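You operate a simulated robot arm through the tools that you are given. There is no shell and no other tool.

Carry out the task below with a simulated robot arm. There is one attempt and no reset: what you move stays moved.

## Task
Plug the grey lead into the teal port; record 10 to 50 rows.
Fine: switch the teal knob on before you start; stop the recording and leave the logger on. Do not strain the lead.

It is judged by the outcome, as a careful person would: the job done as asked, and still so three seconds after it is handed in. It fails if anything else is knocked over, pushed out of place, dropped, spilled or broken.

## Robot
A 7-joint arm with a fingered hand, fixed in place. Base frame: the origin is on the floor under the middle of its stand, x ahead of it, y to its left, z up. Lengths are in mm, angles in degrees, forces in N, time in s.
With the tool pointing down near the work surface it reaches from about 200 to 800 mm from the base axis. Its first joint turns from -166.0 to 166.0 degrees. Payload 4.9 kg.
The TCP is the grasp point between the finger pads, 32 mm short of the fingertips. In the tool frame z runs along the fingers and y along their closing line. The gripper opens to 192 mm; its body begins 89 mm behind the TCP. The gripper is a hand of 3 fingers: y runs from the thumb to the fingers, the wrist lies at [0, 0, -267] in the tool frame.
Orientation is that of the tool frame in the base frame, as [roll, pitch, yaw] about the fixed x, y, z axes, in that order (R = Rz(yaw) Ry(pitch) Rx(roll)). With the fingers straight down and closing along the base's y, the tool's x points along the base's -x, its y along +y and its z along -z.

## Interface
- The arm moves only by the tool move_arm. Its argument "rows" is a list of rows, each an object of numbers (a shift or turn left out is 0): "dx", "dy", "dz": the shift along the tool's x, y, z in units of 25 mm (1.0 is 25 mm); "ax", "ay", "az": the turn, a rotation vector about the tool's x, y, z in units of 8 degrees (1.0 is 8 degrees). In form: [{"dx": .., "dy": .., "dz": .., "ax": .., "ay": .., "az": ..}, ...]. A call has 1 to 20 rows; each row shifts and turns the commanded pose from where the row before left it, along the tool's axes as they then stand. A call with a number of a shift or a turn outside -1 to 1 is refused whole. Rows are played at 5 a second. More than 50 mm and 8.6 degrees between two rows, and nothing of the call is played. Where a pose cannot be reached the arm comes as near as it can. A force on the tool above 40 N (or 10 N above the force at the start of the call, whichever is more), or a blocked arm, ends the call early, and 0.2 s more pass. In this call time passes only in rows, and 0.2 s behind the last. It gives the time, the measured TCP pose, the force on the tool (base axes), the opening and the grip force at its end, in the units of the frame above (readings bear some noise), with the torque about the TCP (base axes, N m) and any sound that the robot's microphone picked up.
- Cameras (640 x 400 px; columns grow to the right, rows downward): "scene" is fixed at [220.1, 652.7, 1392.8]; the picture's right is [-0.52, -0.85, 0.00], its down [-0.46, 0.28, -0.84] and it looks along [0.72, -0.44, -0.54] (base axes); focal length 280 px, centre (320, 200). "wrist" rides on the gripper at [80, -46, -113] in the tool frame; the picture's right is [0.50, 0.87, 0.00], its down [-0.67, 0.39, -0.63] and it looks along [-0.55, 0.32, 0.78] (tool axes); focal length 226 px, centre (320, 200). There is no depth. A picture from a camera that has moved, and an enlarged one, comes with that camera's place and axes in the base frame and with its lens.
- snapshot(camera): a new picture of that camera. It takes no simulated time.
- move_fingers(finger1, finger2, thumb_bend): sets how far each is bent, from 0 (flat) to 1 (curled in); at 0.3 the hand is open as for a grip, at 0.7 the pads meet at the TCP. One left out holds its place. A second passes; each finger stops where it meets its share of the squeeze, and holds until it gets a number again. It is the only way to open and close the hand. It gives what a move gives, with no picture; readings hold the bend of each and the force on the fingers (four entries, about 0 where the hand has none), thumb and palm.
- inspect(camera, box): a new picture of the part [left, top, right, bottom] of that camera's present view, enlarged. It takes no simulated time.
- job_done(): hands the job in; it is judged then, once.

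Nothing tells you positions but the pictures and the camera data. Unless the task says otherwise, let go and move clear before handing in.

The tools are called by a JSON object that holds its "api" and its "payload". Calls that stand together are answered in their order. move_arm: Moves the arm, as the interface text tells. Its arguments: {"type":"object","properties":{"rows":{"type":"array"}},"required":["rows"]} The other tools are called the same way: move_fingers (finger1, finger2, thumb_bend) moves the fingers one by one; snapshot (camera) takes a picture; inspect (camera, box) takes an enlarged picture of a part of a camera's view; job_done () hands the job in.

At the start:

```text
clock: 0.0
position: [457.0, -65.2, 1191.1]
tool_rot: [-180.0, 0.0, 180.0]
contact_force: [0.4, 1.0, 0.5]
ft_torque: [0.01, 0.01, 0.04]
finger_gap: 192.0
finger_force: 0.1
shape: jaw
bend: [0.3, 0.3, 0.3]
finger forces: [0.0, 0.0, 0.0, 0.0, 0.0, 0.1]
```

scene: 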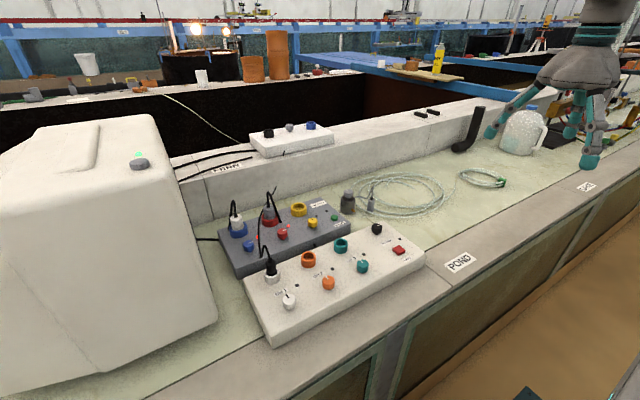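
wrist: 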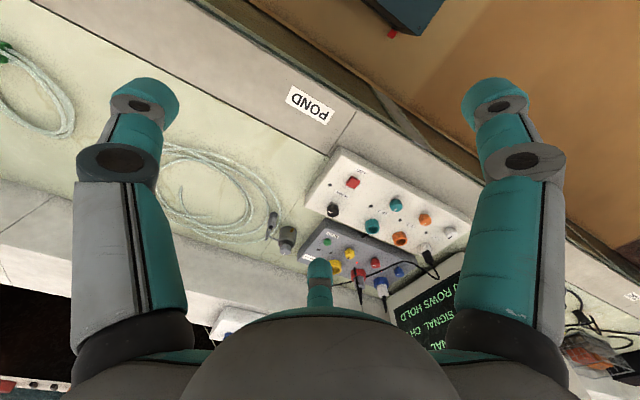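

I see a white logger box (teal, orange, white ports, knobs, a red button) and a grey box behind it, with a grey-ended lead lying to the right on the bench. I'll look closer before moving anything.

{"api": "inspect", "payload": {"camera": "scene", "box": [230, 200, 430, 325]}}

{"api": "inspect", "payload": {"camera": "scene", "box": [320, 150, 520, 275]}}

{"api": "inspect", "payload": {"camera": "wrist", "box": [240, 140, 480, 290]}}

{"api": "inspect", "payload": {"camera": "wrist", "box": [380, 220, 640, 382]}}

```text
3.20 times, centred on (330, 262) of scene
camera zoom: at [220.1, 652.7, 1392.8], right [-0.52, -0.85, 0.0], down [-0.46, 0.28, -0.84], along [0.72, -0.44, -0.54], focal length 896 px, centre (288, 0)
```

zoom: 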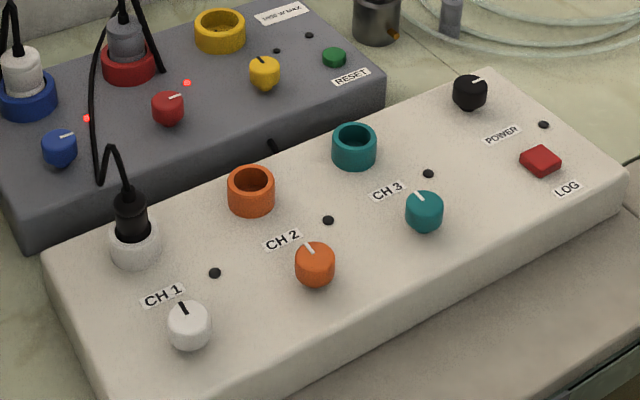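

```text
3.20 times, centred on (420, 212) of scene
camera zoom: at [220.1, 652.7, 1392.8], right [-0.52, -0.85, 0.0], down [-0.46, 0.28, -0.84], along [0.72, -0.44, -0.54], focal length 896 px, centre (0, 160)
```

zoom: 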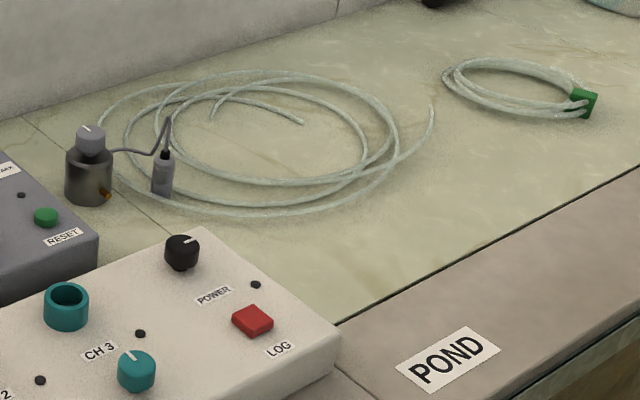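

```text
2.67 times, centred on (360, 215) of wrist
camera zoom: at [378.2, -111.8, 1304.1], right [-0.5, 0.87, 0.0], down [0.67, 0.39, 0.63], along [0.55, 0.32, -0.78], focal length 603 px, centre (213, 160)
```

zoom: 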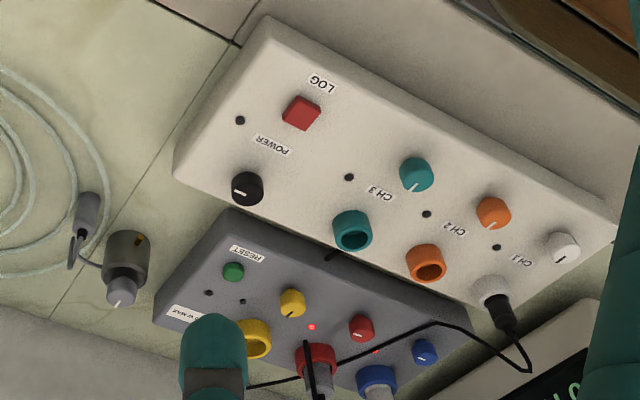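

```text
2.46 times, centred on (510, 301) of wrist
camera zoom: at [378.2, -111.8, 1304.1], right [-0.5, 0.87, 0.0], down [0.67, 0.39, 0.63], along [0.55, 0.32, -0.78], focal length 556 px, centre (-148, -49)
```

zoom: 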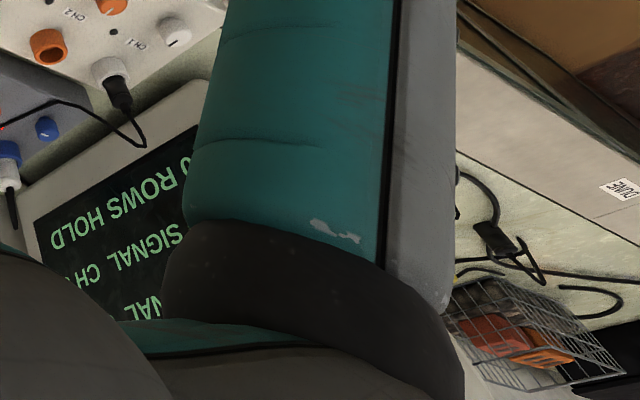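

The logger is a white box whose teal (CH 3) port I place near (726, 272, 835), the teal knob near (625, 272, 840), and LOG near (627, 132, 820). The grey plug stands near (890, 10, 785) beside a dark pot. I'll move the wrist camera nearer to see the plug and lead better.

{"api": "move_arm", "payload": {"rows": [{"dx": -0.98, "dz": 0.4}, {"dx": -0.98, "dz": 0.4}, {"dx": -0.98, "dz": 0.4}, {"dx": -0.98, "dz": 0.4}, {"dx": -0.98, "dz": 0.4}, {"dx": -0.98, "dz": 0.4}, {"dx": -0.98, "dz": 0.4}, {"dx": -0.98, "dz": 0.4}, {"dx": -0.98, "dz": 0.4}, {"dx": -0.98, "dz": 0.4}]}}

```text
clock: 2.2
position: [703.3, -68.1, 1091.6]
tool_rot: [180.0, 0.1, -179.9]
contact_force: [0.1, 0.7, 0.2]
ft_torque: [-0.02, -0.02, -0.03]
finger_gap: 191.6
finger_force: 0.1
shape: jaw
bend: [0.3, 0.3, 0.3]
finger forces: [0.0, 0.0, 0.0, 0.0, 0.0, 0.0]
```

The arm went to (703, -68, 1092) cleanly, with the hand still pointing straight down. I'll take a wrist picture and look at the plug.

{"api": "snapshot", "payload": {"camera": "wrist"}}

{"api": "snapshot", "payload": {"camera": "scene"}}

```text
taken
camera wrist: at [623.7, -113.4, 1204.2], right [-0.5, 0.87, 0.0], down [0.67, 0.39, 0.63], along [0.55, 0.32, -0.77], focal length 226 px, centre (320, 200)
```

wrist: 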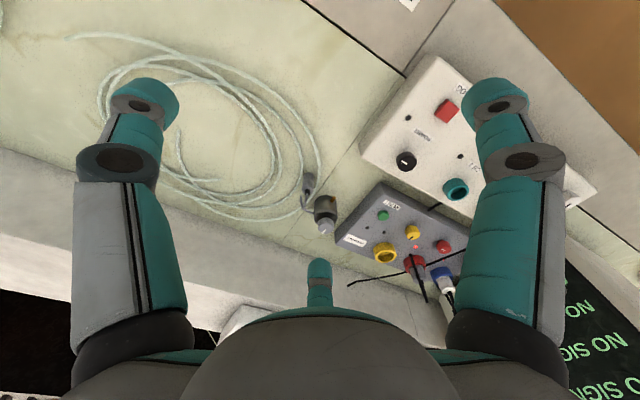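

```text
taken
```

scene: 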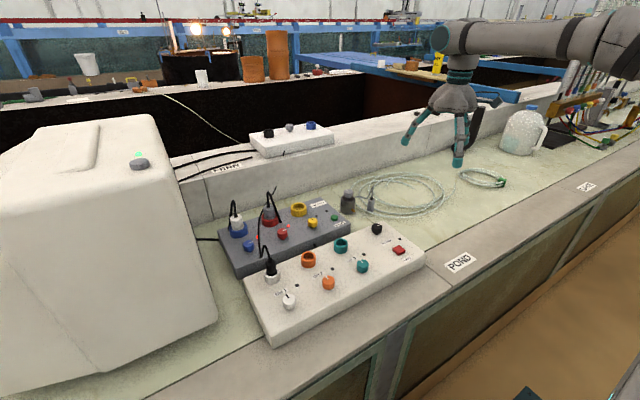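

{"api": "inspect", "payload": {"camera": "wrist", "box": [265, 150, 385, 225]}}

{"api": "inspect", "payload": {"camera": "wrist", "box": [340, 50, 600, 300]}}

{"api": "inspect", "payload": {"camera": "scene", "box": [325, 165, 405, 215]}}

```text
5.33 times, centred on (325, 188) of wrist
camera zoom: at [623.7, -113.4, 1204.2], right [-0.5, 0.87, 0.0], down [0.67, 0.39, 0.63], along [0.55, 0.32, -0.77], focal length 1206 px, centre (293, 267)
```

zoom: 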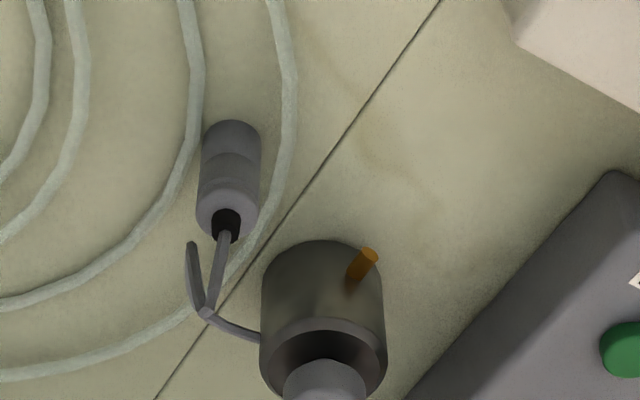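

```text
1.60 times, centred on (470, 175) of wrist
camera zoom: at [623.7, -113.4, 1204.2], right [-0.5, 0.87, 0.0], down [0.67, 0.39, 0.63], along [0.55, 0.32, -0.77], focal length 362 px, centre (80, 240)
```

zoom: 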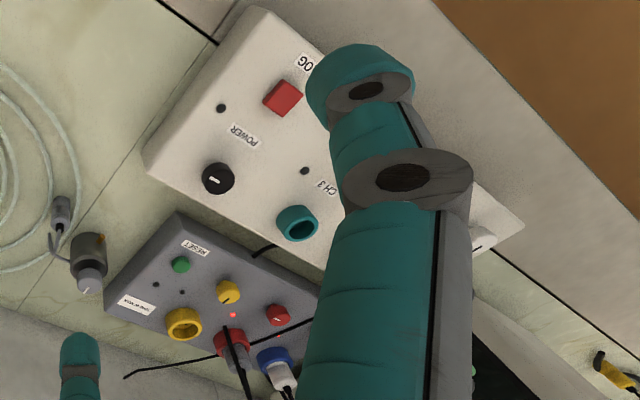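

```text
8.00 times, centred on (365, 190) of scene
camera zoom: at [220.1, 652.7, 1392.8], right [-0.52, -0.85, 0.0], down [-0.46, 0.28, -0.84], along [0.72, -0.44, -0.54], focal length 2240 px, centre (-40, 280)
```

zoom: 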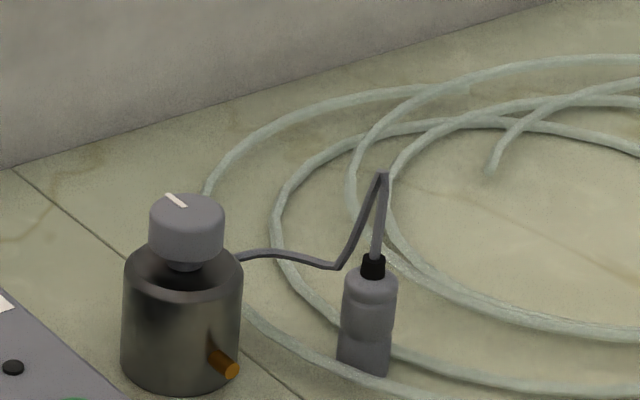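

The grey lead seems to run from the plug's top, up in a short arch, to the side of the dark pot near (940, 87). Before deciding anything I need to know how long the lead is and where it ends, so I'll bring the wrist camera closer with the hand kept high.

{"api": "move_arm", "payload": {"rows": [{"dx": -0.5, "dy": -0.3, "dz": 0.9}, {"dx": -0.5, "dy": -0.3, "dz": 0.9}, {"dx": -0.5, "dy": -0.3, "dz": 0.9}, {"dx": -0.5, "dy": -0.3, "dz": 0.9}]}}

{"api": "snapshot", "payload": {"camera": "wrist"}}

```text
clock: 3.2
position: [752.8, -96.1, 1001.7]
tool_rot: [-180.0, 0.1, 180.0]
contact_force: [0.7, -0.5, 0.5]
ft_torque: [0.03, -0.01, 0.01]
finger_gap: 191.8
finger_force: 0.1
shape: jaw
bend: [0.3, 0.3, 0.3]
finger forces: [0.1, 0.1, 0.0, 0.0, 0.0, 0.0]
```

```text
taken
camera wrist: at [673.7, -142.6, 1115.0], right [-0.5, 0.87, 0.0], down [0.67, 0.39, 0.63], along [0.55, 0.32, -0.77], focal length 226 px, centre (320, 200)
```

wrist: 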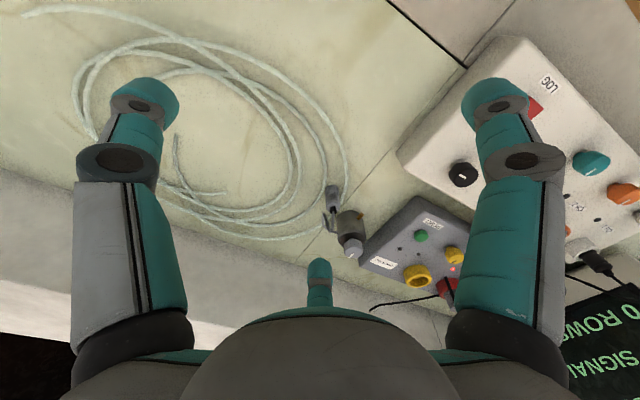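

{"api": "inspect", "payload": {"camera": "wrist", "box": [295, 165, 391, 225]}}

{"api": "inspect", "payload": {"camera": "wrist", "box": [295, 215, 391, 275]}}

{"api": "inspect", "payload": {"camera": "wrist", "box": [540, 260, 640, 400]}}

```text
6.67 times, centred on (343, 195) of wrist
camera zoom: at [673.7, -142.6, 1115.0], right [-0.5, 0.87, 0.0], down [0.67, 0.39, 0.63], along [0.55, 0.32, -0.77], focal length 1507 px, centre (167, 233)
```

zoom: 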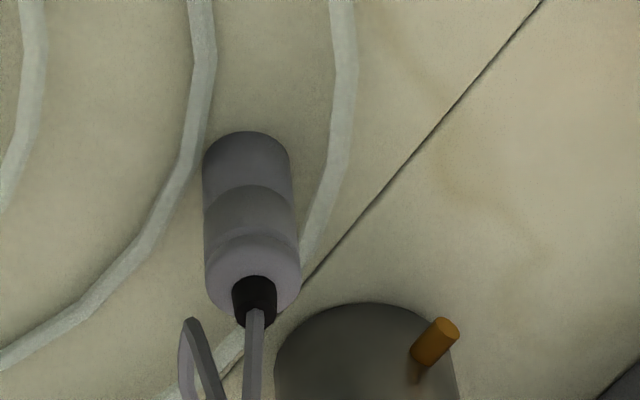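

```text
6.67 times, centred on (343, 245) of wrist
camera zoom: at [673.7, -142.6, 1115.0], right [-0.5, 0.87, 0.0], down [0.67, 0.39, 0.63], along [0.55, 0.32, -0.77], focal length 1507 px, centre (167, -100)
```

zoom: 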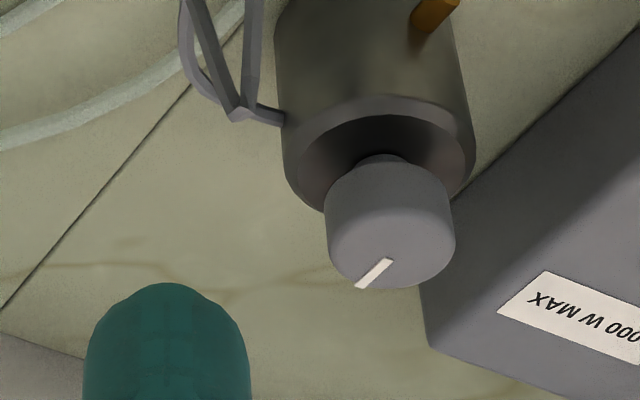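

```text
2.86 times, centred on (590, 330) of wrist
camera zoom: at [673.7, -142.6, 1115.0], right [-0.5, 0.87, 0.0], down [0.67, 0.39, 0.63], along [0.55, 0.32, -0.77], focal length 646 px, centre (-451, -171)
```

zoom: 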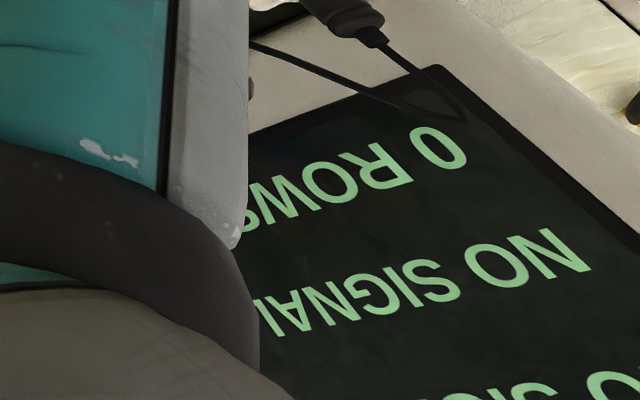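

The lead looks short (roughly 180 mm) and seems to end at the pot's right side, while the port is about 300 mm from the pot. I'll swing the camera round to look from the right side and settle where the lead really goes.

{"api": "move_arm", "payload": {"rows": [{"dx": -0.7, "dy": -0.75, "dz": 0.7}, {"dx": -0.7, "dy": -0.75, "dz": 0.7}, {"dx": -0.7, "dy": -0.75, "dz": 0.7}, {"dx": -0.7, "dy": -0.75, "dz": 0.7}, {"az": -0.94}, {"az": -0.94}, {"az": -0.94}, {"az": -0.94}, {"az": -0.94}, {"az": -0.94}, {"ay": -0.94}, {"ay": -0.94}, {"ay": -0.94}, {"ay": -0.94}]}}

{"api": "snapshot", "payload": {"camera": "wrist"}}

```text
clock: 6.2
position: [785.5, -150.5, 945.2]
tool_rot: [179.9, 30.2, -134.9]
contact_force: [0.1, 0.4, 0.1]
ft_torque: [-0.04, 0.02, -0.02]
finger_gap: 191.9
finger_force: 0.0
shape: jaw
bend: [0.3, 0.3, 0.3]
finger forces: [0.0, 0.0, 0.1, 0.0, 0.1, 0.0]
out of reach, approached as far as the arm can: row 3, 4
```

```text
taken
camera wrist: at [730.4, -271.0, 1001.7], right [-0.92, 0.3, -0.25], down [-0.09, 0.46, 0.88], along [0.39, 0.83, -0.4], focal length 226 px, centre (320, 200)
```

wrist: 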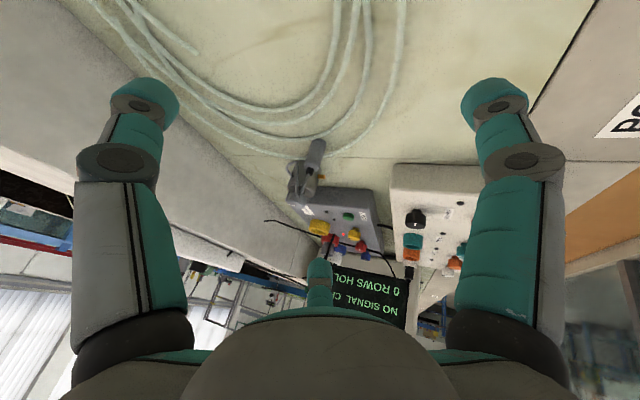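

{"api": "inspect", "payload": {"camera": "wrist", "box": [265, 135, 361, 195]}}

{"api": "inspect", "payload": {"camera": "wrist", "box": [255, 180, 479, 320]}}

```text
6.67 times, centred on (313, 165) of wrist
camera zoom: at [730.4, -271.0, 1001.7], right [-0.92, 0.3, -0.25], down [-0.09, 0.46, 0.88], along [0.39, 0.83, -0.4], focal length 1507 px, centre (367, 433)
```

zoom: 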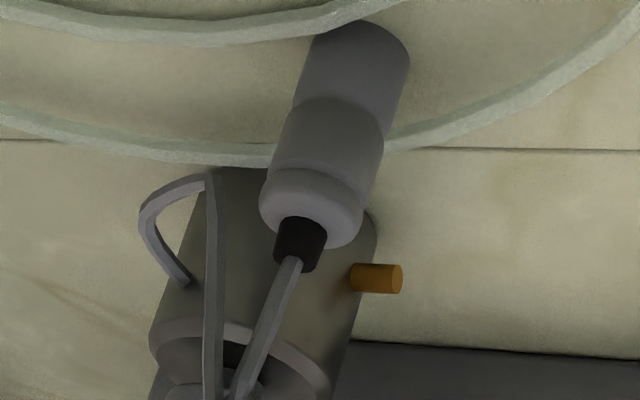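

```text
2.86 times, centred on (367, 250) of wrist
camera zoom: at [730.4, -271.0, 1001.7], right [-0.92, 0.3, -0.25], down [-0.09, 0.46, 0.88], along [0.39, 0.83, -0.4], focal length 646 px, centre (186, 57)
```

zoom: 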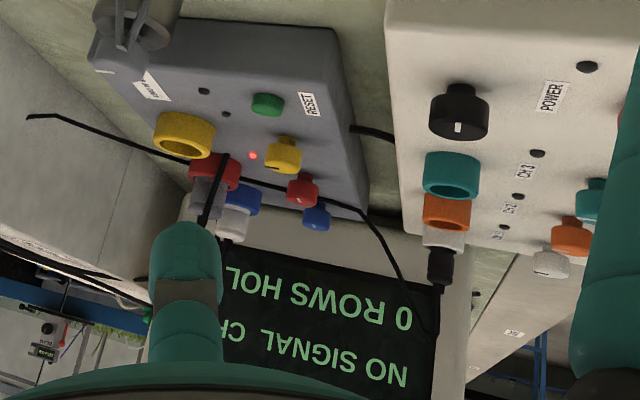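

The lead clearly ends in the pot's far right side and is only about 200 mm long, so the pot (its sensor) must come along or the lead would be strained. I'll measure the free corner between the logger and the grey box where the pot could stand.

{"api": "inspect", "payload": {"camera": "wrist", "box": [280, 150, 440, 250]}}

{"api": "inspect", "payload": {"camera": "scene", "box": [300, 180, 428, 260]}}

```text
4.00 times, centred on (360, 200) of wrist
camera zoom: at [730.4, -271.0, 1001.7], right [-0.92, 0.3, -0.25], down [-0.09, 0.46, 0.88], along [0.39, 0.83, -0.4], focal length 904 px, centre (160, 200)
```

zoom: 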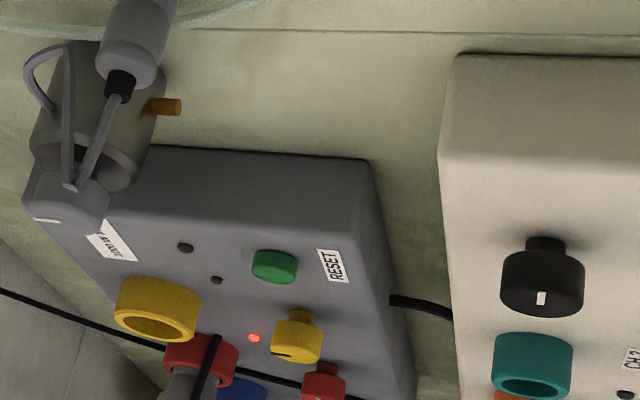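

```text
5.00 times, centred on (364, 220) of scene
camera zoom: at [220.1, 652.7, 1392.8], right [-0.52, -0.85, 0.0], down [-0.46, 0.28, -0.84], along [0.72, -0.44, -0.54], focal length 1400 px, centre (100, 100)
```

zoom: 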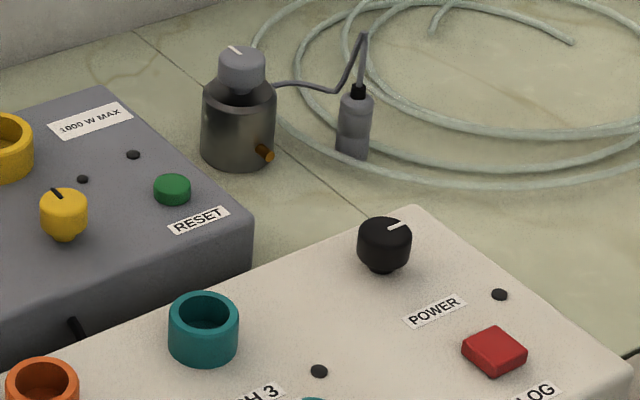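

The pot's lead leaves it on its far right side, and a free corner exists near (806, 114) between the logger's back edge and the grey box. First I'll do the teal knob as asked: straighten the tool, rise, and go above it near (625, 272).

{"api": "move_arm", "payload": {"rows": [{"ay": 0.94}, {"ay": 0.94}, {"ay": 0.94}, {"ay": 0.94}, {"dz": -0.6}, {"dz": -0.6}, {"dz": -0.6}]}}

{"api": "move_arm", "payload": {"rows": [{"dx": -0.435, "dy": 0.968}, {"dx": -0.435, "dy": 0.968}, {"dx": -0.435, "dy": 0.968}, {"dx": -0.435, "dy": 0.968}, {"dx": -0.435, "dy": 0.968}, {"dx": -0.435, "dy": 0.968}, {"dx": -0.435, "dy": 0.968}, {"dx": -0.435, "dy": 0.968}, {"dx": -0.435, "dy": 0.968}, {"dx": -0.435, "dy": 0.968}, {"dx": -0.435, "dy": 0.968}, {"dx": -0.435, "dy": 0.968}, {"dx": -0.435, "dy": 0.968}, {"dx": -0.435, "dy": 0.968}, {"dx": -0.435, "dy": 0.968}, {"dx": -0.435, "dy": 0.968}, {"dx": -0.435, "dy": 0.968}]}}

{"api": "move_fingers", "payload": {"finger1": 0.5, "finger2": 0.5, "thumb_bend": 0.5}}

{"api": "snapshot", "payload": {"camera": "wrist"}}

```text
clock: 7.8
position: [776.4, -149.5, 987.0]
tool_rot: [179.9, -0.1, -134.8]
contact_force: [0.1, -1.5, -0.4]
ft_torque: [0.02, 0.02, 0.0]
finger_gap: 192.0
finger_force: 0.1
shape: jaw
bend: [0.3, 0.3, 0.3]
finger forces: [0.0, 0.1, 0.0, 0.1, 0.0, 0.1]
out of reach, approached as far as the arm can: row 6
```

```text
clock: 11.4
position: [716.4, 274.4, 1014.1]
tool_rot: [180.0, 0.0, -134.9]
contact_force: [0.0, 0.2, 0.2]
ft_torque: [0.02, -0.01, 0.02]
finger_gap: 192.0
finger_force: 0.1
shape: jaw
bend: [0.3, 0.3, 0.3]
finger forces: [0.0, 0.1, 0.1, 0.1, 0.1, 0.1]
out of reach, approached as far as the arm can: row 2, 3, 4, 5, 6, 7, 8, 9, 10, 11, 12, 13, 14
```

```text
clock: 12.4
position: [716.2, 275.1, 1014.5]
tool_rot: [-180.0, -0.1, -135.0]
contact_force: [-0.3, 0.6, 0.4]
ft_torque: [0.01, -0.04, -0.01]
finger_gap: 84.9
finger_force: 0.0
shape: fingers
bend: [0.5, 0.5, 0.5]
finger forces: [0.1, 0.1, 0.1, 0.1, 0.1, 0.0]
```

```text
taken
camera wrist: at [693.8, 186.3, 1126.6], right [-0.97, 0.26, 0.0], down [0.2, 0.75, 0.63], along [0.16, 0.61, -0.78], focal length 226 px, centre (320, 200)
```

wrist: 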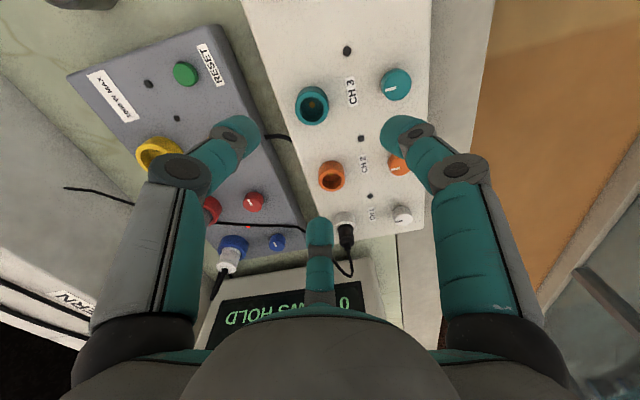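

I'm now above the logger at (716, 274, 1014), with the teal knob and port in view and the fingers half closed. I'll enlarge both for accurate positions.

{"api": "inspect", "payload": {"camera": "wrist", "box": [270, 30, 430, 130]}}

{"api": "inspect", "payload": {"camera": "wrist", "box": [300, 130, 430, 250]}}

{"api": "snapshot", "payload": {"camera": "scene"}}

```text
4.00 times, centred on (350, 80) of wrist
camera zoom: at [693.8, 186.3, 1126.6], right [-0.97, 0.26, 0.0], down [0.2, 0.75, 0.63], along [0.16, 0.61, -0.78], focal length 904 px, centre (200, 680)
```

zoom: 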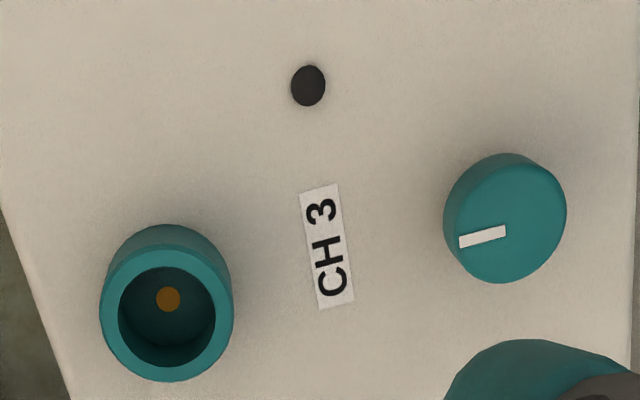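

```text
3.33 times, centred on (365, 190) of wrist
camera zoom: at [693.8, 186.3, 1126.6], right [-0.97, 0.26, 0.0], down [0.2, 0.75, 0.63], along [0.16, 0.61, -0.78], focal length 754 px, centre (170, 233)
```

zoom: 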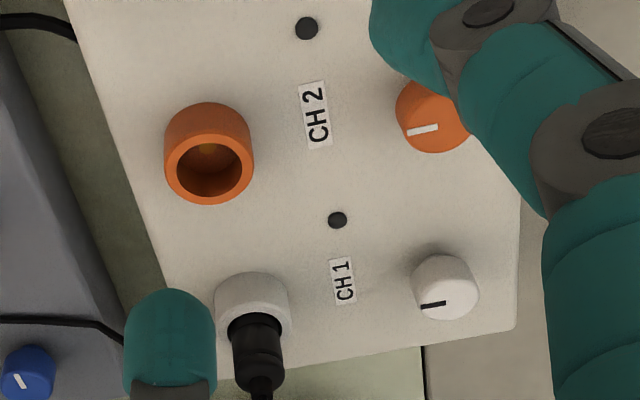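

```text
taken
```

scene: 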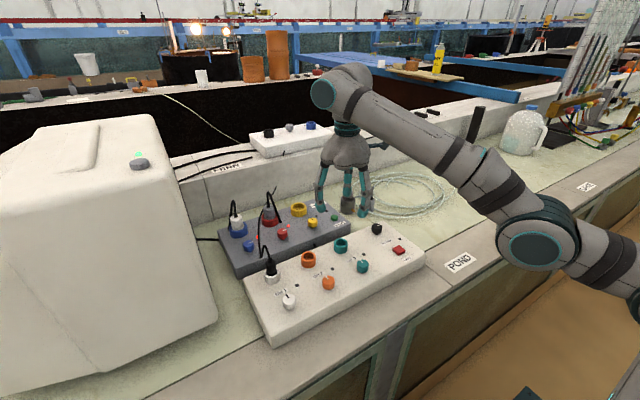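

The knob sits near (624, 270) with its mark toward +x (off, like the other off knobs), and "on" should be a quarter turn clockwise, as on the POWER knob. I'll move above it and close the fingers a bit more before descending.

{"api": "move_arm", "payload": {"rows": [{"dx": 0.685, "dy": 0.6175}, {"dx": 0.685, "dy": 0.6175}, {"dx": 0.685, "dy": 0.6175}, {"dx": 0.685, "dy": 0.6175}, {"dz": 0.91}, {"dz": 0.91}, {"dz": 0.91}, {"dz": 0.91}, {"dz": 0.91}]}}

{"api": "move_fingers", "payload": {"finger1": 0.56, "finger2": 0.56, "thumb_bend": 0.56}}

{"api": "snapshot", "payload": {"camera": "wrist"}}

{"api": "inspect", "payload": {"camera": "wrist", "box": [220, 120, 420, 245]}}

```text
clock: 14.4
position: [686.1, 288.3, 908.0]
tool_rot: [179.9, 0.2, -134.9]
contact_force: [0.9, -0.3, -0.4]
ft_torque: [-0.05, -0.01, -0.03]
finger_gap: 84.4
finger_force: 0.1
shape: fingers
bend: [0.5, 0.5, 0.5]
finger forces: [0.0, 0.0, 0.0, 0.1, 0.0, 0.0]
out of reach, approached as far as the arm can: row 1, 2, 3, 4, 5
```

```text
clock: 15.4
position: [685.1, 288.0, 906.7]
tool_rot: [179.9, 0.0, -134.9]
contact_force: [-0.3, -0.4, -0.3]
ft_torque: [-0.01, 0.01, -0.01]
finger_gap: 59.1
finger_force: 0.1
shape: fingers
bend: [0.56, 0.56, 0.56]
finger forces: [0.0, 0.1, 0.0, 0.0, 0.0, 0.0]
```

```text
taken
camera wrist: at [662.3, 198.7, 1019.4], right [-0.97, 0.26, 0.0], down [0.2, 0.75, 0.63], along [0.16, 0.61, -0.78], focal length 226 px, centre (320, 200)
```

wrist: 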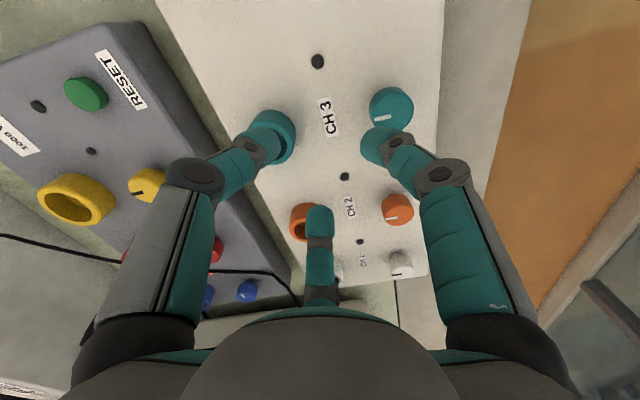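

```text
3.20 times, centred on (320, 182) of wrist
camera zoom: at [662.3, 198.7, 1019.4], right [-0.97, 0.26, 0.0], down [0.2, 0.75, 0.63], along [0.16, 0.61, -0.78], focal length 723 px, centre (320, 256)
```

zoom: 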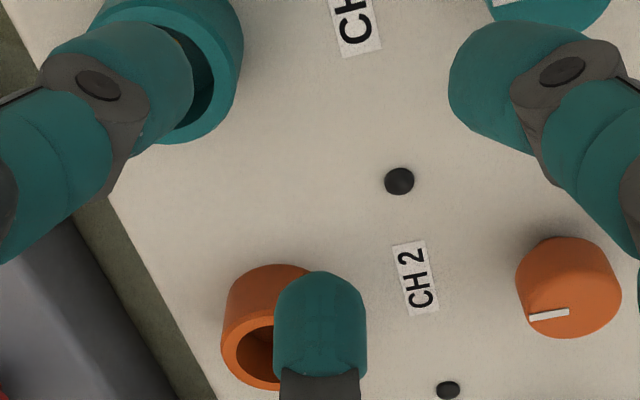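

The arm stopped short of the commanded place: it is at (686, 288, 907), not over the knob, so its posture seems limiting. I'll look at the arm from the scene camera before moving further.

{"api": "snapshot", "payload": {"camera": "scene"}}

{"api": "inspect", "payload": {"camera": "scene", "box": [300, 60, 640, 300]}}

```text
taken
```

scene: 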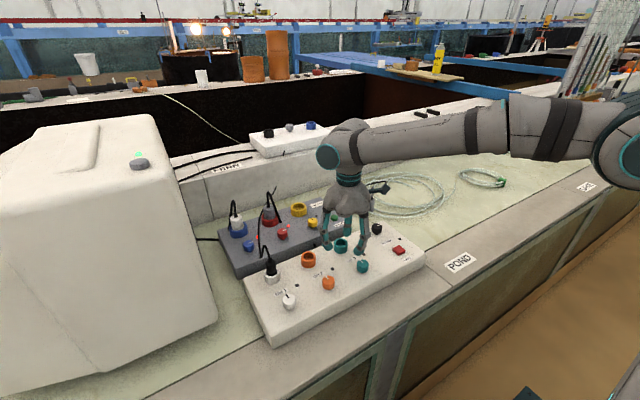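

```text
1.67 times, centred on (470, 180) of scene
camera zoom: at [220.1, 652.7, 1392.8], right [-0.52, -0.85, 0.0], down [-0.46, 0.28, -0.84], along [0.72, -0.44, -0.54], focal length 467 px, centre (70, 233)
```

zoom: 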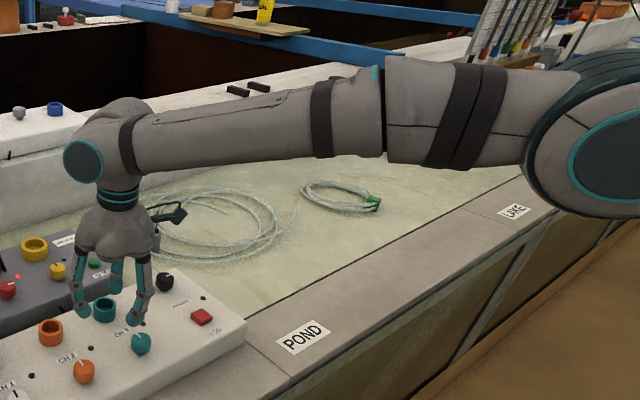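

The posture has changed back to elbow-high and looks fine now. I'll continue slowly to over the knob at the same height.

{"api": "move_arm", "payload": {"rows": [{"dx": 0.375, "dy": 0.205}, {"dx": 0.375, "dy": 0.205}, {"dx": 0.375, "dy": 0.205}, {"dx": 0.375, "dy": 0.205}, {"dx": 0.375, "dy": 0.205}, {"dx": 0.375, "dy": 0.205}]}}

{"api": "snapshot", "payload": {"camera": "wrist"}}

{"api": "snapshot", "payload": {"camera": "scene"}}

```text
clock: 16.8
position: [623.7, 267.7, 908.2]
tool_rot: [180.0, 0.1, -134.9]
contact_force: [1.0, 0.0, 0.3]
ft_torque: [0.01, -0.03, 0.0]
finger_gap: 59.1
finger_force: 0.0
shape: fingers
bend: [0.56, 0.56, 0.56]
finger forces: [0.1, 0.0, 0.0, 0.0, 0.0, 0.0]
```

```text
taken
camera wrist: at [600.5, 179.3, 1020.3], right [-0.97, 0.26, 0.0], down [0.2, 0.75, 0.63], along [0.16, 0.61, -0.78], focal length 226 px, centre (320, 200)
```

wrist: 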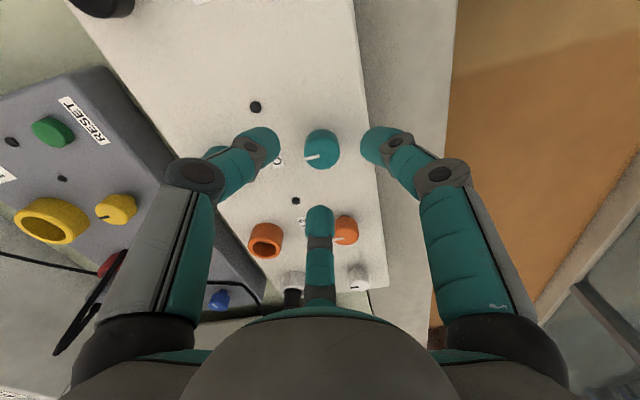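

```text
taken
```

scene: 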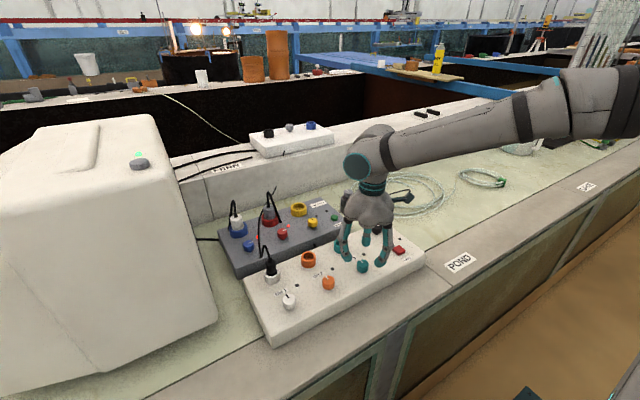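

{"api": "inspect", "payload": {"camera": "wrist", "box": [256, 100, 384, 180]}}

```text
5.00 times, centred on (320, 140) of wrist
camera zoom: at [600.5, 179.3, 1020.3], right [-0.97, 0.26, 0.0], down [0.2, 0.75, 0.63], along [0.16, 0.61, -0.78], focal length 1130 px, centre (320, 500)
```

zoom: 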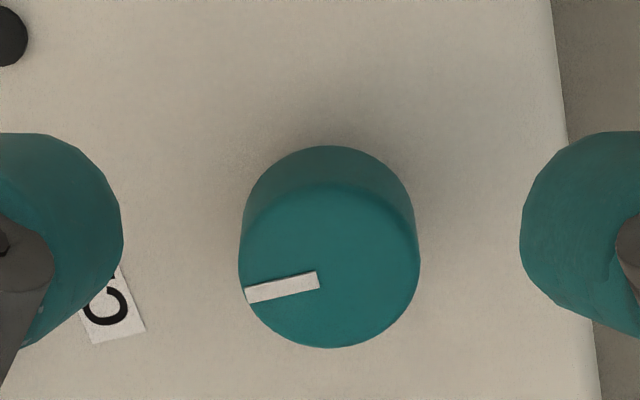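

The knob is directly beneath the tool within 2 mm. I'll descend so that the fingertips straddle the knob without touching the box, then look again.

{"api": "move_arm", "payload": {"rows": [{"dx": 0.014, "dy": 0.07, "dz": 0.55}, {"dz": 0.55}, {"dz": 0.55}, {"dz": 0.45}]}}

{"api": "inspect", "payload": {"camera": "wrist", "box": [220, 110, 420, 235]}}

{"api": "inspect", "payload": {"camera": "scene", "box": [310, 210, 422, 280]}}

```text
clock: 17.8
position: [623.7, 269.1, 857.1]
tool_rot: [-179.9, 0.1, -134.8]
contact_force: [-1.7, 0.4, 8.1]
ft_torque: [-0.12, 0.45, 0.03]
finger_gap: 59.7
finger_force: 4.9
shape: fingers
bend: [0.56, 0.56, 0.56]
finger forces: [8.4, 0.2, 0.0, 0.0, 0.0, 0.0]
```

```text
3.20 times, centred on (320, 172) of wrist
camera zoom: at [599.8, 180.6, 969.4], right [-0.97, 0.26, 0.0], down [0.2, 0.75, 0.63], along [0.16, 0.61, -0.77], focal length 723 px, centre (320, 288)
```

zoom: 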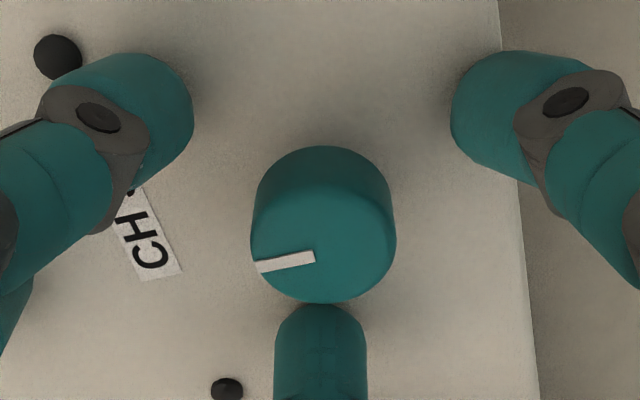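

```text
5.71 times, centred on (366, 245) of scene
camera zoom: at [220.1, 652.7, 1392.8], right [-0.52, -0.85, 0.0], down [-0.46, 0.28, -0.84], along [0.72, -0.44, -0.54], focal length 1600 px, centre (57, -57)
```

zoom: 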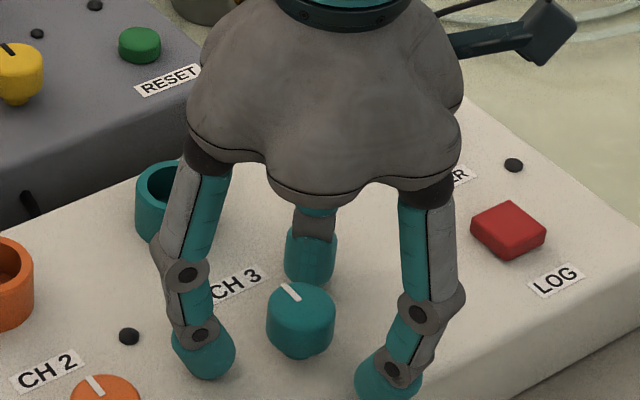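

One fingertip is just touching the box top (8 N), so the box top is near z = 822. I'll back up 6 mm and then close gently round the knob.

{"api": "move_arm", "payload": {"rows": [{"dz": -0.24}]}}

{"api": "move_fingers", "payload": {"finger1": 0.61, "finger2": 0.61, "thumb_bend": 0.61}}

{"api": "inspect", "payload": {"camera": "wrist", "box": [220, 110, 420, 235]}}

```text
clock: 18.2
position: [622.0, 268.8, 860.6]
tool_rot: [180.0, -0.1, -134.9]
contact_force: [0.1, -1.2, -0.3]
ft_torque: [0.02, 0.01, -0.01]
finger_gap: 58.9
finger_force: 0.0
shape: fingers
bend: [0.56, 0.56, 0.56]
finger forces: [0.1, 0.0, 0.0, 0.0, 0.0, 0.0]
```

```text
clock: 19.2
position: [622.1, 269.2, 861.5]
tool_rot: [-180.0, -0.1, -134.9]
contact_force: [0.4, 0.5, 0.0]
ft_torque: [0.02, -0.01, -0.03]
finger_gap: 38.5
finger_force: 0.0
shape: fingers
bend: [0.61, 0.61, 0.61]
finger forces: [0.0, 0.0, 0.1, 0.0, 0.0, 0.0]
```

```text
3.20 times, centred on (320, 172) of wrist
camera zoom: at [600.2, 180.7, 973.8], right [-0.97, 0.26, 0.0], down [0.2, 0.75, 0.63], along [0.16, 0.61, -0.78], focal length 723 px, centre (320, 288)
```

zoom: 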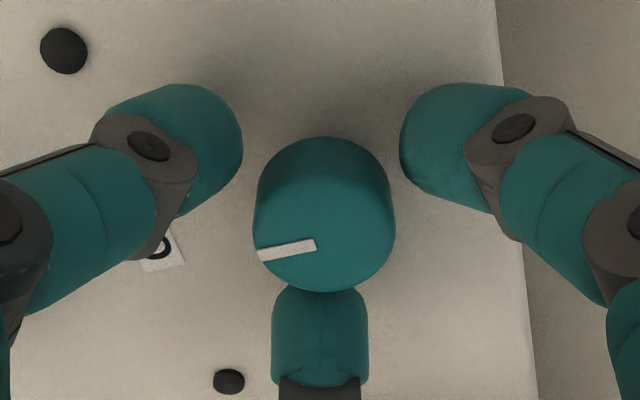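

{"api": "move_fingers", "payload": {"finger1": 0.66, "finger2": 0.66, "thumb_bend": 0.66}}

{"api": "inspect", "payload": {"camera": "wrist", "box": [220, 110, 420, 235]}}

```text
clock: 20.2
position: [623.4, 268.1, 861.5]
tool_rot: [180.0, 0.0, -134.9]
contact_force: [0.1, -0.3, -0.4]
ft_torque: [0.02, -0.01, 0.02]
finger_gap: 25.4
finger_force: 3.9
shape: fingers
bend: [0.64, 0.64, 0.65]
finger forces: [2.6, 2.4, 0.1, 0.0, 2.8, 0.1]
```

```text
3.20 times, centred on (320, 172) of wrist
camera zoom: at [600.2, 180.6, 973.8], right [-0.97, 0.26, 0.0], down [0.2, 0.75, 0.63], along [0.16, 0.61, -0.78], focal length 723 px, centre (320, 288)
```

zoom: 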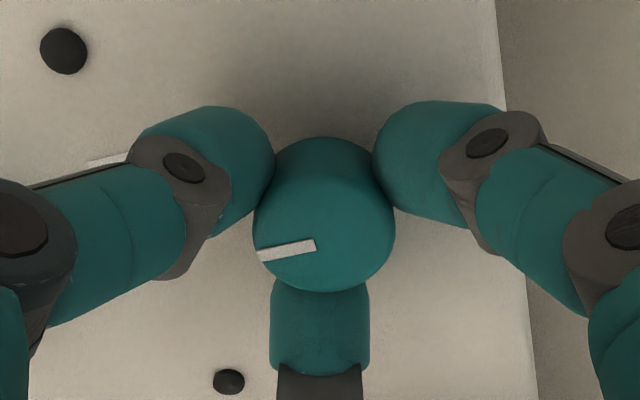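

All three fingers have met the knob evenly. I'll firm up the grip a little and turn clockwise in a few small steps, watching torque.

{"api": "move_fingers", "payload": {"finger1": 0.72, "finger2": 0.72, "thumb_bend": 0.72}}

{"api": "move_arm", "payload": {"rows": [{"az": 0.8}, {"az": 0.8}, {"az": 0.8}]}}

{"api": "inspect", "payload": {"camera": "wrist", "box": [220, 110, 420, 235]}}

```text
clock: 21.2
position: [622.7, 269.3, 862.6]
tool_rot: [-180.0, 0.1, -134.9]
contact_force: [4.9, -2.9, -2.6]
ft_torque: [-0.1, -0.12, 0.01]
finger_gap: 24.0
finger_force: 14.5
shape: fingers
bend: [0.64, 0.64, 0.66]
finger forces: [7.5, 7.6, 0.1, 0.0, 13.3, 0.1]
```

```text
clock: 22.0
position: [623.4, 268.5, 860.2]
tool_rot: [-179.9, -0.2, -154.1]
contact_force: [1.3, -6.5, 0.0]
ft_torque: [-0.23, -0.04, 0.01]
finger_gap: 23.6
finger_force: 16.0
shape: fingers
bend: [0.64, 0.64, 0.66]
finger forces: [8.8, 7.1, 0.1, 0.0, 15.0, 0.0]
```

```text
3.20 times, centred on (320, 172) of wrist
camera zoom: at [572.5, 193.4, 973.7], right [-0.83, 0.56, 0.0], down [0.44, 0.64, 0.63], along [0.35, 0.52, -0.78], focal length 723 px, centre (320, 288)
```

zoom: 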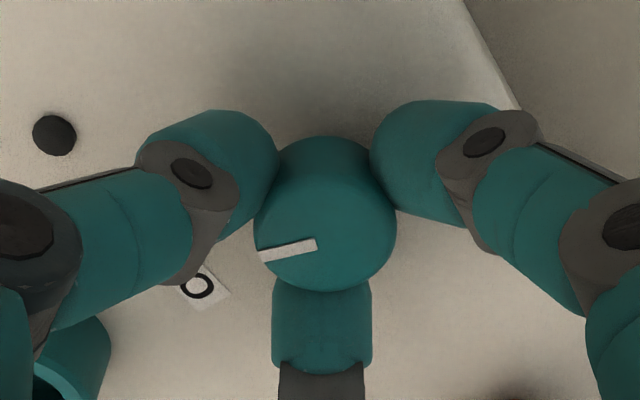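

The knob turns with the hand without slipping. I'll continue to about 80° and check.

{"api": "move_arm", "payload": {"rows": [{"az": 0.95}, {"az": 0.95}, {"az": 0.95}, {"az": 0.95}, {"az": 0.95}, {"az": 0.95}, {"az": 0.95}, {"az": 0.95}]}}

{"api": "inspect", "payload": {"camera": "wrist", "box": [220, 110, 420, 235]}}

{"api": "inspect", "payload": {"camera": "scene", "box": [310, 210, 422, 280]}}

```text
clock: 23.8
position: [622.7, 268.9, 860.5]
tool_rot: [-179.9, 0.0, 145.0]
contact_force: [-7.5, -6.6, 5.5]
ft_torque: [-0.27, 0.24, -0.03]
finger_gap: 23.8
finger_force: 16.4
shape: fingers
bend: [0.64, 0.64, 0.66]
finger forces: [8.2, 7.4, 0.0, 0.1, 17.4, 0.0]
```

```text
3.20 times, centred on (320, 172) of wrist
camera zoom: at [532.0, 277.5, 973.3], right [0.09, 1.0, 0.0], down [0.77, -0.07, 0.63], along [0.63, -0.06, -0.78], focal length 723 px, centre (320, 288)
```

zoom: 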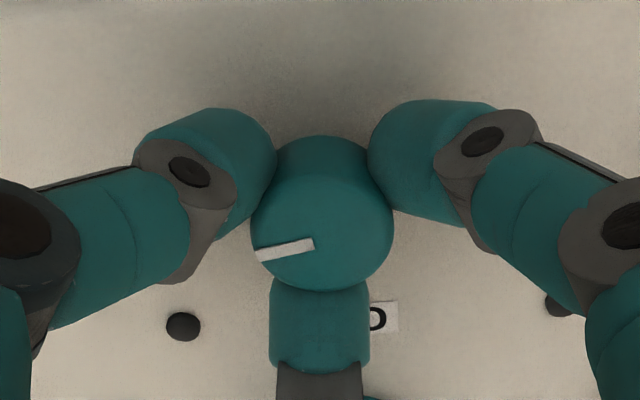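

```text
5.71 times, centred on (366, 245) of scene
camera zoom: at [220.1, 652.7, 1392.8], right [-0.52, -0.85, 0.0], down [-0.46, 0.28, -0.84], along [0.72, -0.44, -0.54], focal length 1600 px, centre (57, -57)
```

zoom: 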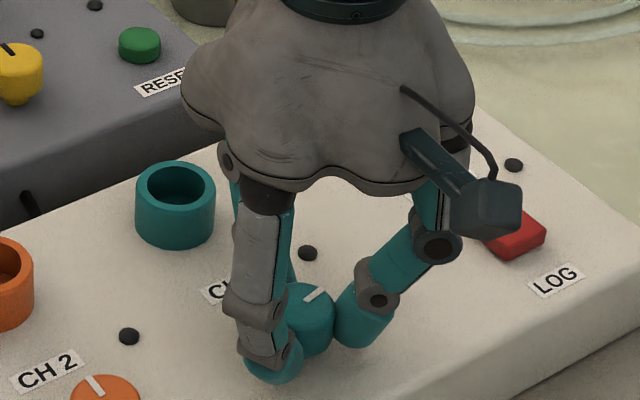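

{"api": "move_arm", "payload": {"rows": [{"az": 0.65}, {"az": 0.65}]}}

{"api": "inspect", "payload": {"camera": "wrist", "box": [220, 110, 420, 235]}}

{"api": "inspect", "payload": {"camera": "scene", "box": [310, 210, 422, 280]}}

```text
clock: 24.4
position: [622.4, 269.0, 860.3]
tool_rot: [179.9, 0.0, 134.6]
contact_force: [-7.1, -6.4, 4.2]
ft_torque: [-0.21, 0.27, 0.03]
finger_gap: 23.7
finger_force: 16.2
shape: fingers
bend: [0.64, 0.64, 0.66]
finger forces: [7.9, 7.7, 0.0, 0.0, 16.9, 0.0]
```

```text
3.20 times, centred on (320, 172) of wrist
camera zoom: at [534.7, 293.8, 973.3], right [0.27, 0.96, 0.0], down [0.75, -0.21, 0.63], along [0.61, -0.17, -0.78], focal length 723 px, centre (320, 288)
```

zoom: 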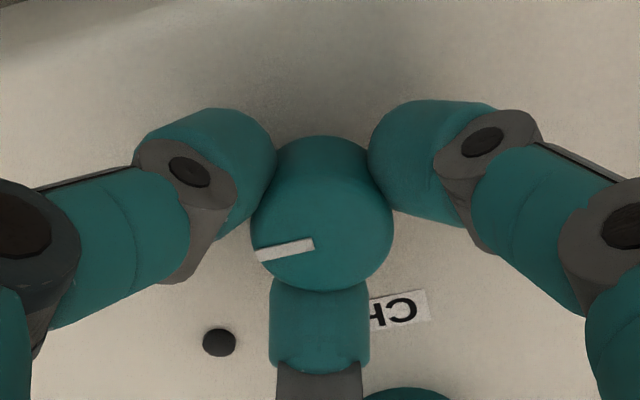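

```text
5.71 times, centred on (366, 245) of scene
camera zoom: at [220.1, 652.7, 1392.8], right [-0.52, -0.85, 0.0], down [-0.46, 0.28, -0.84], along [0.72, -0.44, -0.54], focal length 1600 px, centre (57, -57)
```

zoom: 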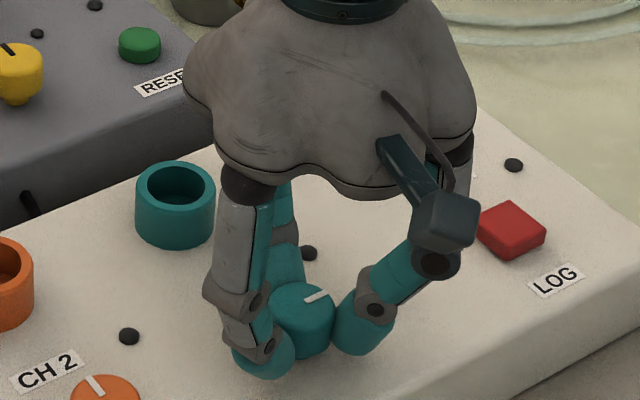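

The knob has turned 90°, its mark now matching POWER's "on" direction. I'll open the fingers, rise, and check it.

{"api": "move_fingers", "payload": {"finger1": 0.56, "finger2": 0.56, "thumb_bend": 0.56}}

{"api": "move_arm", "payload": {"rows": [{"dz": -0.8}, {"dz": -0.8}, {"dz": -0.8}, {"dz": -0.8}, {"dz": -0.8}, {"dz": -0.8}]}}

{"api": "snapshot", "payload": {"camera": "wrist"}}

{"api": "inspect", "payload": {"camera": "scene", "box": [310, 210, 422, 280]}}

```text
clock: 25.4
position: [622.9, 268.7, 861.6]
tool_rot: [-180.0, 0.0, 134.7]
contact_force: [0.0, 0.0, 0.1]
ft_torque: [0.02, 0.01, -0.03]
finger_gap: 58.1
finger_force: 0.0
shape: fingers
bend: [0.56, 0.56, 0.56]
finger forces: [0.0, 0.0, 0.0, 0.0, 0.0, 0.1]
```

```text
clock: 26.8
position: [622.4, 269.3, 980.5]
tool_rot: [-180.0, 0.0, 134.7]
contact_force: [-0.5, 0.1, 0.0]
ft_torque: [0.0, -0.01, -0.01]
finger_gap: 57.8
finger_force: 0.0
shape: fingers
bend: [0.56, 0.56, 0.56]
finger forces: [0.0, 0.1, 0.0, 0.1, 0.1, 0.0]
```

```text
taken
camera wrist: at [534.8, 293.9, 1093.5], right [0.26, 0.96, 0.0], down [0.75, -0.2, 0.63], along [0.61, -0.17, -0.78], focal length 226 px, centre (320, 200)
```

wrist: 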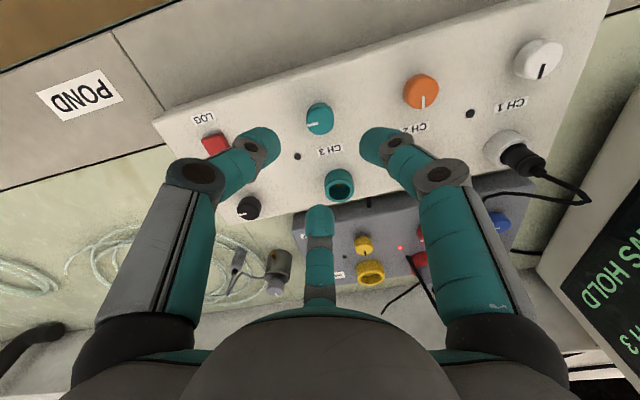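

```text
5.71 times, centred on (366, 245) of scene
camera zoom: at [220.1, 652.7, 1392.8], right [-0.52, -0.85, 0.0], down [-0.46, 0.28, -0.84], along [0.72, -0.44, -0.54], focal length 1600 px, centre (57, -57)
```

zoom: 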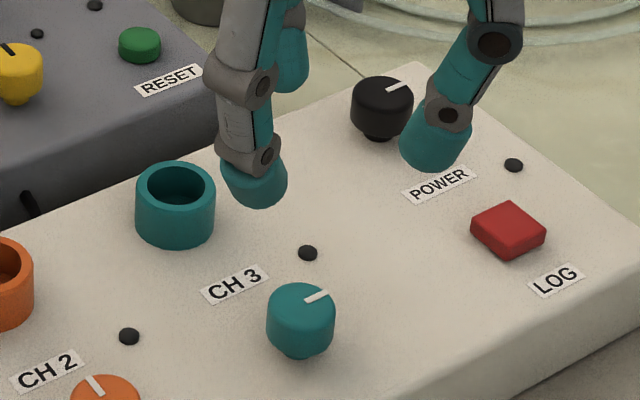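

The teal knob's mark now matches POWER. I'll check the screen text that is partly visible.

{"api": "inspect", "payload": {"camera": "wrist", "box": [520, 200, 640, 380]}}

{"api": "inspect", "payload": {"camera": "wrist", "box": [200, 190, 360, 290]}}

```text
2.22 times, centred on (580, 290) of wrist
camera zoom: at [534.8, 293.9, 1093.5], right [0.26, 0.96, 0.0], down [0.75, -0.2, 0.63], along [0.61, -0.17, -0.78], focal length 502 px, centre (-258, 0)
```

zoom: 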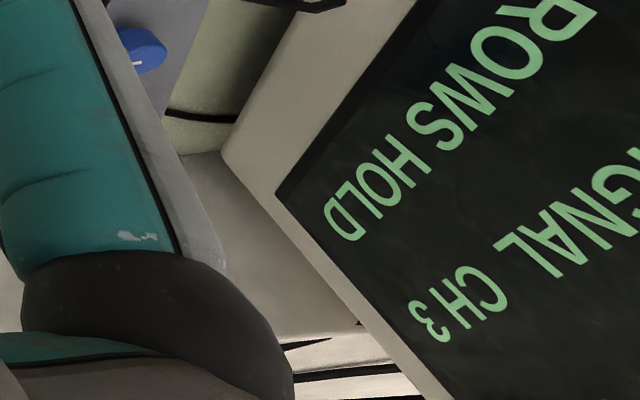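

```text
4.00 times, centred on (280, 240) of wrist
camera zoom: at [534.8, 293.9, 1093.5], right [0.26, 0.96, 0.0], down [0.75, -0.2, 0.63], along [0.61, -0.17, -0.78], focal length 904 px, centre (480, 40)
```

zoom: 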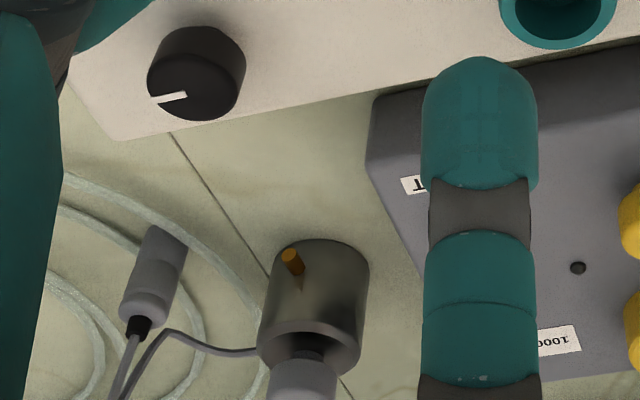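

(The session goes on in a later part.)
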